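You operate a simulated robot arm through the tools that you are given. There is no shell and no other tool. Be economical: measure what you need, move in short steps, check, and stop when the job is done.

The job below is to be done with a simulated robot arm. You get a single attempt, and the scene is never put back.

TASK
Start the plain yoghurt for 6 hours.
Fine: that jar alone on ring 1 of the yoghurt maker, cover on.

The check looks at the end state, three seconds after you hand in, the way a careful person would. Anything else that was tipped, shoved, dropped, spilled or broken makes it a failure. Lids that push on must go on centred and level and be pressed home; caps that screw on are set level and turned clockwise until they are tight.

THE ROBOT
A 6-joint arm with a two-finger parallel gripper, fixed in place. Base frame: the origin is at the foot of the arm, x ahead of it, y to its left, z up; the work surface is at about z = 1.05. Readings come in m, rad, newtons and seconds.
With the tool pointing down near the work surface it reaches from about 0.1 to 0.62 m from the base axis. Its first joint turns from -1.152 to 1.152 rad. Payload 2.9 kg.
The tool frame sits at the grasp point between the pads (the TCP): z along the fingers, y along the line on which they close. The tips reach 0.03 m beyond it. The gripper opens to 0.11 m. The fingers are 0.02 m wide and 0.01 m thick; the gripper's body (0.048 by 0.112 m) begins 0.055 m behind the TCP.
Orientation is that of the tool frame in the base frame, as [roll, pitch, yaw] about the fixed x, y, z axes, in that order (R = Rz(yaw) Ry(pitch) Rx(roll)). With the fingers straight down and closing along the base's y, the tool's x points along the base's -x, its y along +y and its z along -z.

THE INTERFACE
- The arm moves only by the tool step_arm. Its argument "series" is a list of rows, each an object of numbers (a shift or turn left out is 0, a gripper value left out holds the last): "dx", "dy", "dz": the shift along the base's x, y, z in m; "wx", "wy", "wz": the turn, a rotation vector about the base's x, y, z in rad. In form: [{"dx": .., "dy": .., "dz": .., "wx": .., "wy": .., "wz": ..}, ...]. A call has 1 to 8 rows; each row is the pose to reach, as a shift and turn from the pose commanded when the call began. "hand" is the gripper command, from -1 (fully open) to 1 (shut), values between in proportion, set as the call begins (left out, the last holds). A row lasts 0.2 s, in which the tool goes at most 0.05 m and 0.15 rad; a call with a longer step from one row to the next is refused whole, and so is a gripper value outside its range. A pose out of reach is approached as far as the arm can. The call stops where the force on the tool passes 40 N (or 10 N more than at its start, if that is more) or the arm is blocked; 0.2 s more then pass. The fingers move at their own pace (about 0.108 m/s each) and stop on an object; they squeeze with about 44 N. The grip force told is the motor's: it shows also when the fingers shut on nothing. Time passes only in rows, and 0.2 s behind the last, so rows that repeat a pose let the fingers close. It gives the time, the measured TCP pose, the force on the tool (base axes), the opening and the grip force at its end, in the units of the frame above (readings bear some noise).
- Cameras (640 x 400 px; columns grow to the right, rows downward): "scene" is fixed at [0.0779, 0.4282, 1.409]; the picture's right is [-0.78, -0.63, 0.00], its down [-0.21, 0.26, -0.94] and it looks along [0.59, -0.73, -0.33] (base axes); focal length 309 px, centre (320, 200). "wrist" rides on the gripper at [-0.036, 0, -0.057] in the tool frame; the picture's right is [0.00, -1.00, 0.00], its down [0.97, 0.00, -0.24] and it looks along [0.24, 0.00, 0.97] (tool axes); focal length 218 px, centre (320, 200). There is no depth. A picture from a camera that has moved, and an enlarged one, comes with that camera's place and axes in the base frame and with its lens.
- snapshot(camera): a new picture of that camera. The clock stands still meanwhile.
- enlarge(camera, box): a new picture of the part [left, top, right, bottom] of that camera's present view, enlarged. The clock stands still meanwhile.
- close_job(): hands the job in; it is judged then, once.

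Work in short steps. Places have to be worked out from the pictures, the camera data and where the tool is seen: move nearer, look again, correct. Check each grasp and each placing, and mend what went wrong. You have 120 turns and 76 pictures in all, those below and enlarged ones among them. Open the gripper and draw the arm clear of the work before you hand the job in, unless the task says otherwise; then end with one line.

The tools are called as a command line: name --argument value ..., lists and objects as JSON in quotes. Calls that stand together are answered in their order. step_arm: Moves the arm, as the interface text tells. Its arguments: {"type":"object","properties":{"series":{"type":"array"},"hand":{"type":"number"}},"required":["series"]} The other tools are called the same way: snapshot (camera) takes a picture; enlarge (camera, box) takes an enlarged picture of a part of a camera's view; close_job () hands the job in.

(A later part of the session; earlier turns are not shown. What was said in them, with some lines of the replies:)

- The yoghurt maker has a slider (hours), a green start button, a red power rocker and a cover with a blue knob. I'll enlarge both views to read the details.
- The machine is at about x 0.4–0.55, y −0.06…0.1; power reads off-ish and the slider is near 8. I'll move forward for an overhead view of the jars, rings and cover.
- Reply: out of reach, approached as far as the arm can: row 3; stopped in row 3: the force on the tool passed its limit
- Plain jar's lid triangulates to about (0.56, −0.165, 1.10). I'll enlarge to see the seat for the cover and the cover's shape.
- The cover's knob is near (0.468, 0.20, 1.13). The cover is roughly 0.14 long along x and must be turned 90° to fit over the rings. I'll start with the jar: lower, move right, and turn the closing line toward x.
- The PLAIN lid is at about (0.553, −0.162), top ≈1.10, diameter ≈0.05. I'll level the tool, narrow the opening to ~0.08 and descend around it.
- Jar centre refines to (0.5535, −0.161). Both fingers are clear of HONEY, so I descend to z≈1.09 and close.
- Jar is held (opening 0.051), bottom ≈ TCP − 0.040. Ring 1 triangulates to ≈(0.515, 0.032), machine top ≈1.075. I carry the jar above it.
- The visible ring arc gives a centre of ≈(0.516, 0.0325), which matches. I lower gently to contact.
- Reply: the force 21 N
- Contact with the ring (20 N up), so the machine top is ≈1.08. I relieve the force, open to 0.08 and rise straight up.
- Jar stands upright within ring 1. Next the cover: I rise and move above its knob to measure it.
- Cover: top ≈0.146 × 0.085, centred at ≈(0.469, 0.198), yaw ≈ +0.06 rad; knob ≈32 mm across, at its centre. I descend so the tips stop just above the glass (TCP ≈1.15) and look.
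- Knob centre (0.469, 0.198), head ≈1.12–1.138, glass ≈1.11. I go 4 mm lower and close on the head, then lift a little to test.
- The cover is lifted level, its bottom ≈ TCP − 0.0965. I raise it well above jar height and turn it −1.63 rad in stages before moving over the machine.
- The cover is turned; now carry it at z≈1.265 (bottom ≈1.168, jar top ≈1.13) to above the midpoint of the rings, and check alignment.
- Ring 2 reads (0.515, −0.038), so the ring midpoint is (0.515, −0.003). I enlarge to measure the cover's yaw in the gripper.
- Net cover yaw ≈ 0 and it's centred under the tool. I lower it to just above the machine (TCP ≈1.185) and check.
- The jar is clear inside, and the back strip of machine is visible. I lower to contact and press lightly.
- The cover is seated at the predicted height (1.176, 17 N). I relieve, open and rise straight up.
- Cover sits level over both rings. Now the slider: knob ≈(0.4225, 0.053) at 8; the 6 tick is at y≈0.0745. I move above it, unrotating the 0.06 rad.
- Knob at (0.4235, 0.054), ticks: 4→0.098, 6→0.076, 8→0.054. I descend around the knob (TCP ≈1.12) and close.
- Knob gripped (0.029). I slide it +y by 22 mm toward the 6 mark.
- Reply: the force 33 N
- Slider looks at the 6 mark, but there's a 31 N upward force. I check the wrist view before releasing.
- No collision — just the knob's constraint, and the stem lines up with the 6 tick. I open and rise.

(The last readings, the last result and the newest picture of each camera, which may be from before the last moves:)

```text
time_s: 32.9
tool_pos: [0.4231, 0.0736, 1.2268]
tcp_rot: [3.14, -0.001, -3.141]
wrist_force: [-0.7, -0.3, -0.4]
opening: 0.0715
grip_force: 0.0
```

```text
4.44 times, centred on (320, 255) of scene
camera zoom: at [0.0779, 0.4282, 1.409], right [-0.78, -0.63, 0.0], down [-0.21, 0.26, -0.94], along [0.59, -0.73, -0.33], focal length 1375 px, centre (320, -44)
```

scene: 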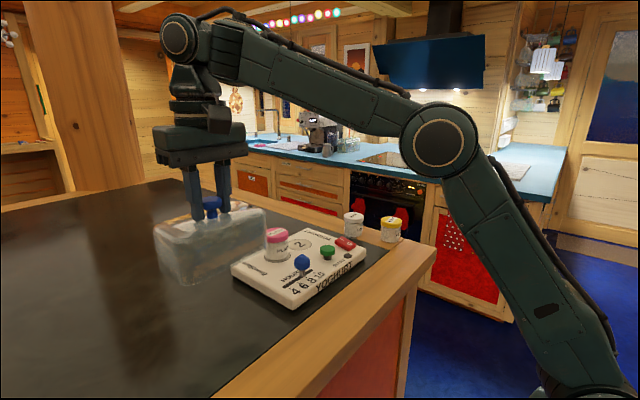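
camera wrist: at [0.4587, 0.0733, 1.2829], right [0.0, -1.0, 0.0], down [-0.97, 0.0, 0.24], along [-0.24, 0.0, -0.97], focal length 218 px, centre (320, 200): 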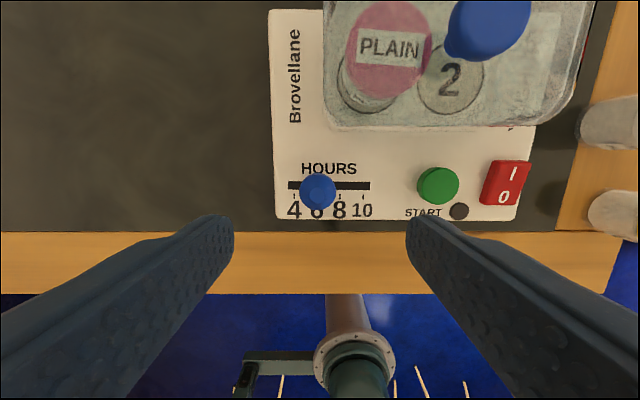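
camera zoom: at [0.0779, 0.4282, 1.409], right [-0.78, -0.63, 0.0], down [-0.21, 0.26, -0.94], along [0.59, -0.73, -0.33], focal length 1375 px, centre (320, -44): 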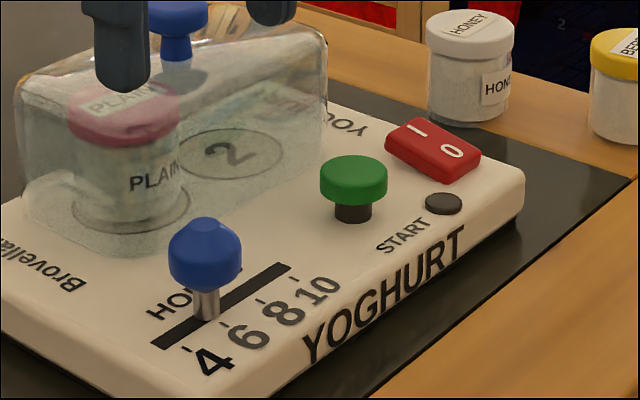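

Slider is at 6. Next I inspect the rocker to see which end is down.

enlarge --camera "scene" --box '[335, 225, 375, 265]'

enlarge --camera "wrist" --box '[460, 140, 550, 230]'

```text
10.00 times, centred on (355, 245) of scene
camera zoom: at [0.0779, 0.4282, 1.409], right [-0.78, -0.63, 0.0], down [-0.21, 0.26, -0.94], along [0.59, -0.73, -0.33], focal length 3094 px, centre (-30, -250)
```

zoom: 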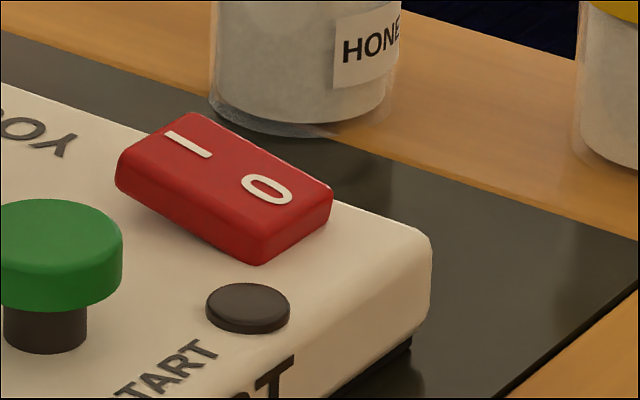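

```text
4.44 times, centred on (505, 185) of wrist
camera zoom: at [0.4587, 0.0733, 1.2829], right [0.0, -1.0, 0.0], down [-0.97, 0.0, 0.24], along [-0.24, 0.0, -0.97], focal length 970 px, centre (-502, 267)
```

zoom: 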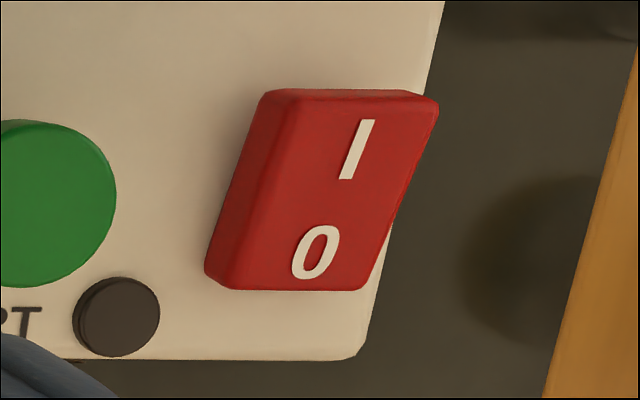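

The I end is the raised one (taller side wall), so it is off. I close the fingers and hover over the I end at ≈(0.441, −0.091).

step_arm --series '[{"dx": 0.005, "dy": -0.04}, {"dx": 0.01, "dy": -0.08}, {"dx": 0.015, "dy": -0.12}, {"dx": 0.018, "dy": -0.1645}, {"dx": 0.018, "dy": -0.1645, "dz": -0.04}, {"dx": 0.018, "dy": -0.1645, "dz": -0.07}, {"dx": 0.018, "dy": -0.1645, "dz": -0.07}]' --hand 1

snapshot --camera "wrist"

enlarge --camera "scene" --box '[310, 190, 400, 270]'

```text
time_s: 34.5
tool_pos: [0.4413, -0.0912, 1.1575]
tcp_rot: [-3.14, 0.0, 3.14]
wrist_force: [-0.5, 0.9, 0.2]
opening: 0.0001
grip_force: 37.7
```

```text
29 pictures are left
camera wrist: at [0.4762, -0.0914, 1.2131], right [0.0, -1.0, 0.0], down [-0.97, 0.0, 0.24], along [-0.24, 0.0, -0.97], focal length 218 px, centre (320, 200)
```

wrist: 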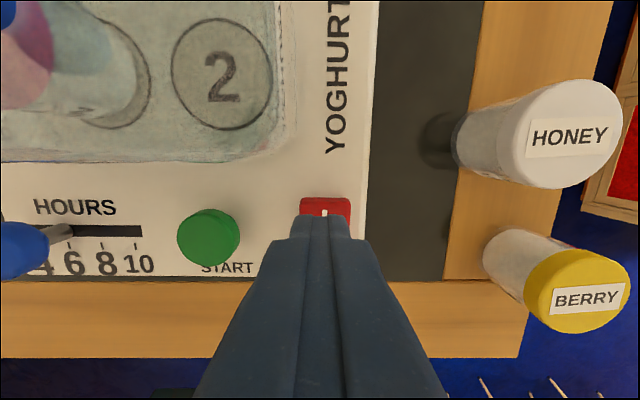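

```text
5.00 times, centred on (355, 230) of scene
camera zoom: at [0.0779, 0.4282, 1.409], right [-0.78, -0.63, 0.0], down [-0.21, 0.26, -0.94], along [0.59, -0.73, -0.33], focal length 1547 px, centre (145, 50)
```

zoom: 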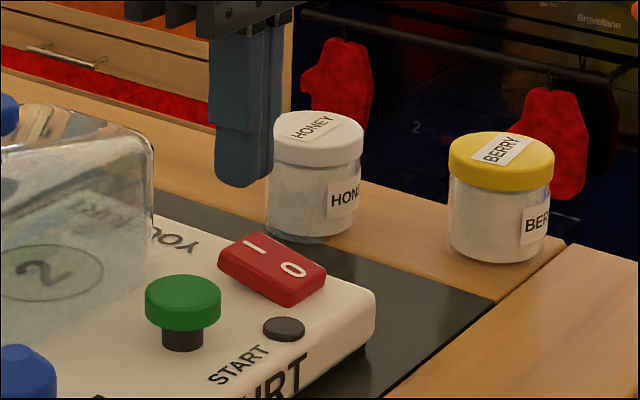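

Fingers are over the I end. I descend gradually to press it.

step_arm --series '[{"dx": -0.001, "dy": -0.002, "dz": -0.015}, {"dx": -0.001, "dy": -0.002, "dz": -0.021}, {"dx": -0.001, "dy": -0.002, "dz": -0.026}, {"dx": -0.001, "dy": -0.002, "dz": -0.03}, {"dx": -0.001, "dy": -0.002, "dz": -0.033}]'

enlarge --camera "scene" --box '[310, 190, 400, 270]'

```text
time_s: 35.7
tool_pos: [0.441, -0.092, 1.1249]
tcp_rot: [-3.141, 0.003, 3.139]
wrist_force: [3.4, -2.3, 3.2]
opening: 0.0
grip_force: 37.9
```

```text
5.00 times, centred on (355, 230) of scene
camera zoom: at [0.0779, 0.4282, 1.409], right [-0.78, -0.63, 0.0], down [-0.21, 0.26, -0.94], along [0.59, -0.73, -0.33], focal length 1547 px, centre (145, 50)
```

zoom: 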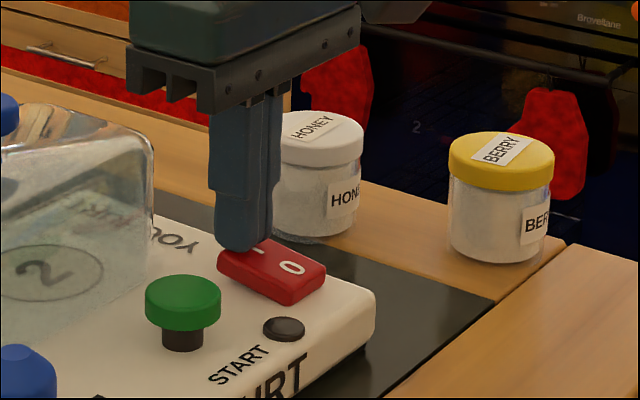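

Contact is just starting (3 N). I press further in small increments.

step_arm --series '[{"dz": -0.003}, {"dz": -0.006}, {"dz": -0.009}, {"dz": -0.011}]'

enlarge --camera "scene" --box '[310, 190, 400, 270]'

```text
time_s: 36.5
tool_pos: [0.4434, -0.0918, 1.1228]
tcp_rot: [-3.139, 0.014, -3.14]
wrist_force: [0.9, -0.4, 1.9]
opening: 0.0
grip_force: 37.7
stopped in row 3: the force on the tool passed its limit (the readings are from after the stop); the commanded pose is now the measured one
```

```text
5.00 times, centred on (355, 230) of scene
camera zoom: at [0.0779, 0.4282, 1.409], right [-0.78, -0.63, 0.0], down [-0.21, 0.26, -0.94], along [0.59, -0.73, -0.33], focal length 1547 px, centre (145, 50)
```

zoom: 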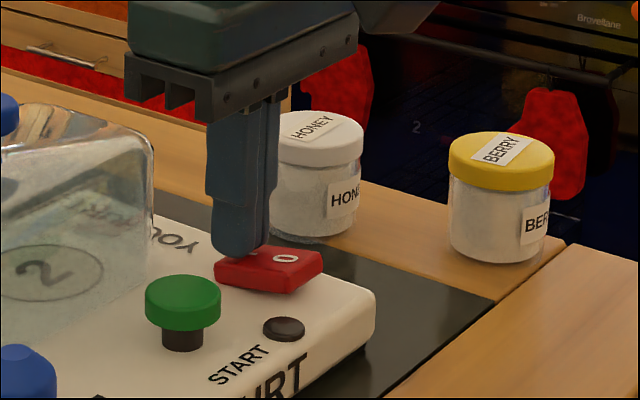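

The rocker has flipped (0 end now raised). I rise, relevel, and move above the START button at ≈(0.427, −0.028).

step_arm --series '[{"dz": 0.02, "wy": 0.014}, {"dz": 0.05, "wy": 0.014}, {"dx": -0.01, "dy": 0.04, "dz": 0.05, "wy": 0.014}, {"dx": -0.0165, "dy": 0.064, "dz": 0.05, "wy": 0.014}, {"dx": -0.0165, "dy": 0.064, "dz": 0.05, "wy": 0.014}]'

snapshot --camera "wrist"

enlarge --camera "scene" --box '[280, 190, 380, 280]'

```text
time_s: 37.6
tool_pos: [0.4265, -0.0255, 1.1732]
tcp_rot: [-3.141, -0.001, -3.14]
wrist_force: [-0.2, 0.4, 0.7]
opening: 0.0
grip_force: 37.7
```

```text
25 pictures are left
camera wrist: at [0.4612, -0.0262, 1.229], right [0.0, -1.0, 0.0], down [-0.97, 0.0, 0.24], along [-0.24, 0.0, -0.97], focal length 218 px, centre (320, 200)
```

wrist: 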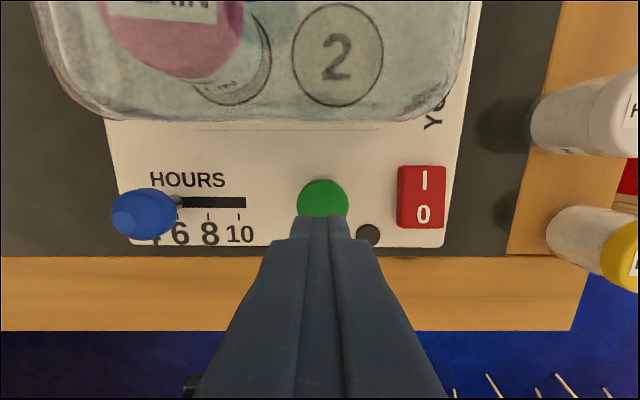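

```text
4.44 times, centred on (330, 235) of scene
camera zoom: at [0.0779, 0.4282, 1.409], right [-0.78, -0.63, 0.0], down [-0.21, 0.26, -0.94], along [0.59, -0.73, -0.33], focal length 1375 px, centre (276, 44)
```

zoom: 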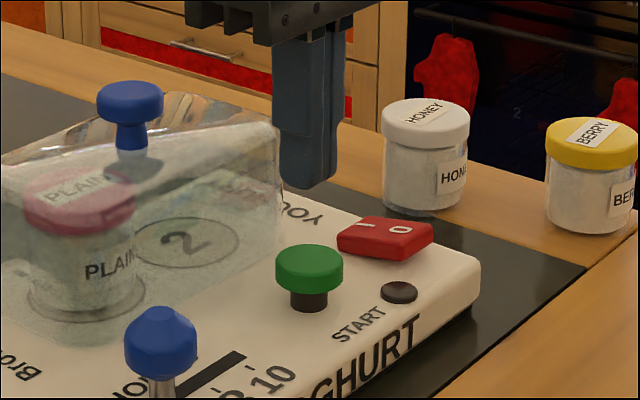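

Power is on I. The button's centre is ≈(0.427, −0.027), top ≈1.105. I press it down gradually.

step_arm --series '[{"dy": -0.0015, "dz": -0.025}, {"dy": -0.0015, "dz": -0.034}, {"dy": -0.0015, "dz": -0.038}, {"dy": -0.0015, "dz": -0.041}, {"dy": -0.0015, "dz": -0.044}, {"dy": -0.0015, "dz": -0.047}]'

enlarge --camera "scene" --box '[280, 190, 380, 280]'

```text
time_s: 39.0
tool_pos: [0.4254, -0.0278, 1.1244]
tcp_rot: [-3.139, -0.001, -3.141]
wrist_force: [-2.0, -1.6, 2.9]
opening: 0.0
grip_force: 37.6
```

```text
4.44 times, centred on (330, 235) of scene
camera zoom: at [0.0778, 0.4282, 1.409], right [-0.78, -0.63, 0.0], down [-0.21, 0.26, -0.94], along [0.59, -0.73, -0.33], focal length 1375 px, centre (276, 44)
```

zoom: 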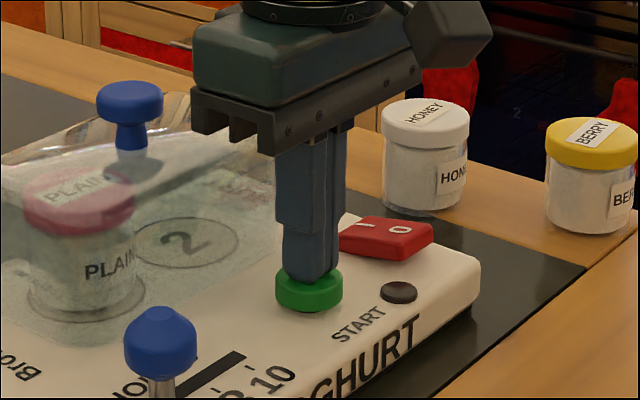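

The button has travelled down but the lamp is still dark. I press a little further to the bottom.

step_arm --series '[{"dz": -0.003}, {"dz": -0.005}, {"dz": -0.007}]'

enlarge --camera "scene" --box '[280, 190, 380, 280]'

```text
time_s: 39.9
tool_pos: [0.426, -0.0285, 1.1216]
tcp_rot: [-3.139, 0.003, -3.141]
wrist_force: [-2.1, 4.7, 21.3]
opening: 0.0003
grip_force: 37.7
```

```text
4.44 times, centred on (330, 235) of scene
camera zoom: at [0.0775, 0.4283, 1.409], right [-0.78, -0.63, 0.0], down [-0.21, 0.26, -0.94], along [0.59, -0.73, -0.33], focal length 1375 px, centre (276, 44)
```

zoom: 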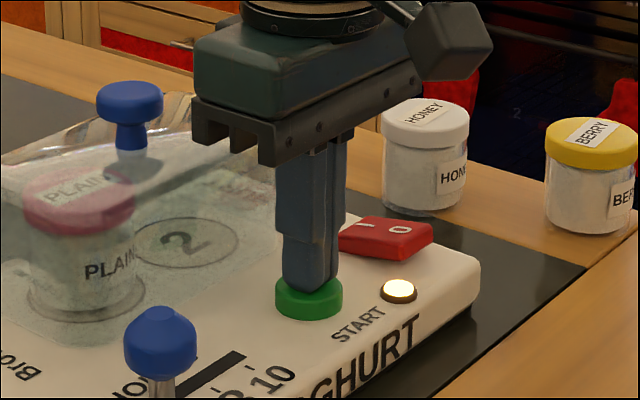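

The lamp is lit. I rise straight up, back off toward the base and check everything.

step_arm --series '[{"dz": 0.03}, {"dz": 0.07}, {"dz": 0.11}, {"dx": -0.03, "dz": 0.14}, {"dx": -0.07, "dz": 0.16}, {"dx": -0.11, "dz": 0.18}, {"dx": -0.11, "dz": 0.18}]'

step_arm --series '[{}, {}, {}]' --hand -1

snapshot --camera "wrist"

enlarge --camera "scene" --box '[220, 190, 420, 310]'

enlarge --camera "wrist" --box '[230, 0, 430, 140]'

```text
time_s: 41.5
tool_pos: [0.3168, -0.0289, 1.2999]
tcp_rot: [-3.139, -0.003, -3.141]
wrist_force: [0.0, 0.7, 0.1]
opening: 0.0
grip_force: 37.5
```

```text
time_s: 42.2
tool_pos: [0.3168, -0.0294, 1.299]
tcp_rot: [-3.141, -0.001, -3.139]
wrist_force: [0.5, -0.4, -0.4]
opening: 0.1101
grip_force: 0.1
```

```text
21 pictures are left
camera wrist: at [0.3517, -0.0289, 1.354], right [0.0, -1.0, 0.0], down [-0.97, 0.0, 0.24], along [-0.24, 0.0, -0.97], focal length 218 px, centre (320, 200)
```

wrist: 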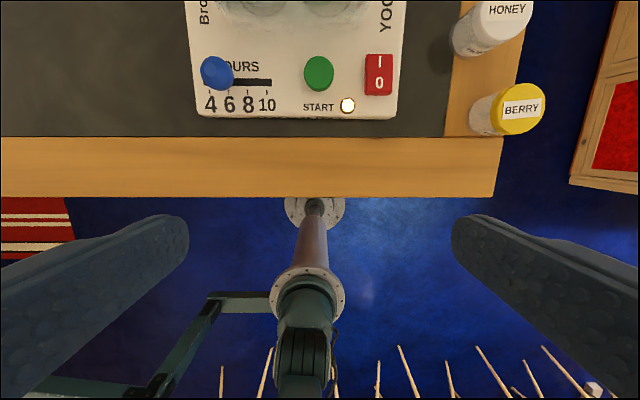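

```text
3.20 times, centred on (320, 250) of scene
camera zoom: at [0.0779, 0.4282, 1.409], right [-0.78, -0.63, 0.0], down [-0.21, 0.26, -0.94], along [0.59, -0.73, -0.33], focal length 990 px, centre (320, 40)
```

zoom: 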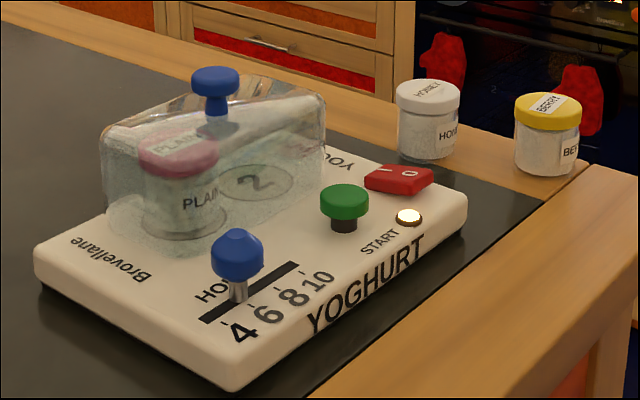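

```text
2.86 times, centred on (330, 70) of wrist
camera zoom: at [0.3517, -0.0289, 1.354], right [0.0, -1.0, 0.0], down [-0.97, 0.0, 0.24], along [-0.24, 0.0, -0.97], focal length 624 px, centre (291, 571)
```

zoom: 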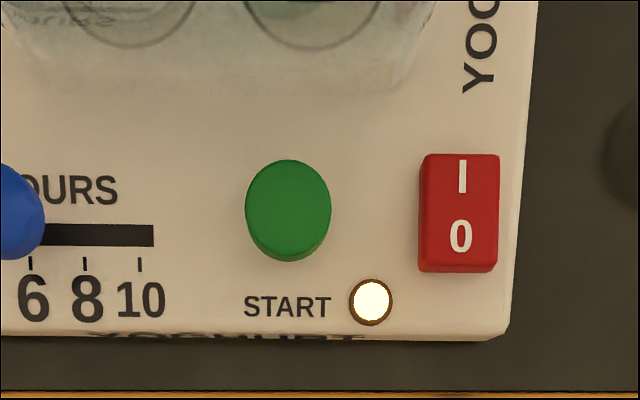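

Everything checks out: the slider is at 6, the rocker is on I, the lamp is lit, the PLAIN jar is on ring 1 under the level cover, and the other jars haven't moved. Arm is clear and open, so I hand in.

close_job

```text
The job is handed in.
```

The plain yoghurt is started for 6 hours: its jar is alone on ring 1 with the cover on, the slider is at 6, the power is on and the start lamp is lit.
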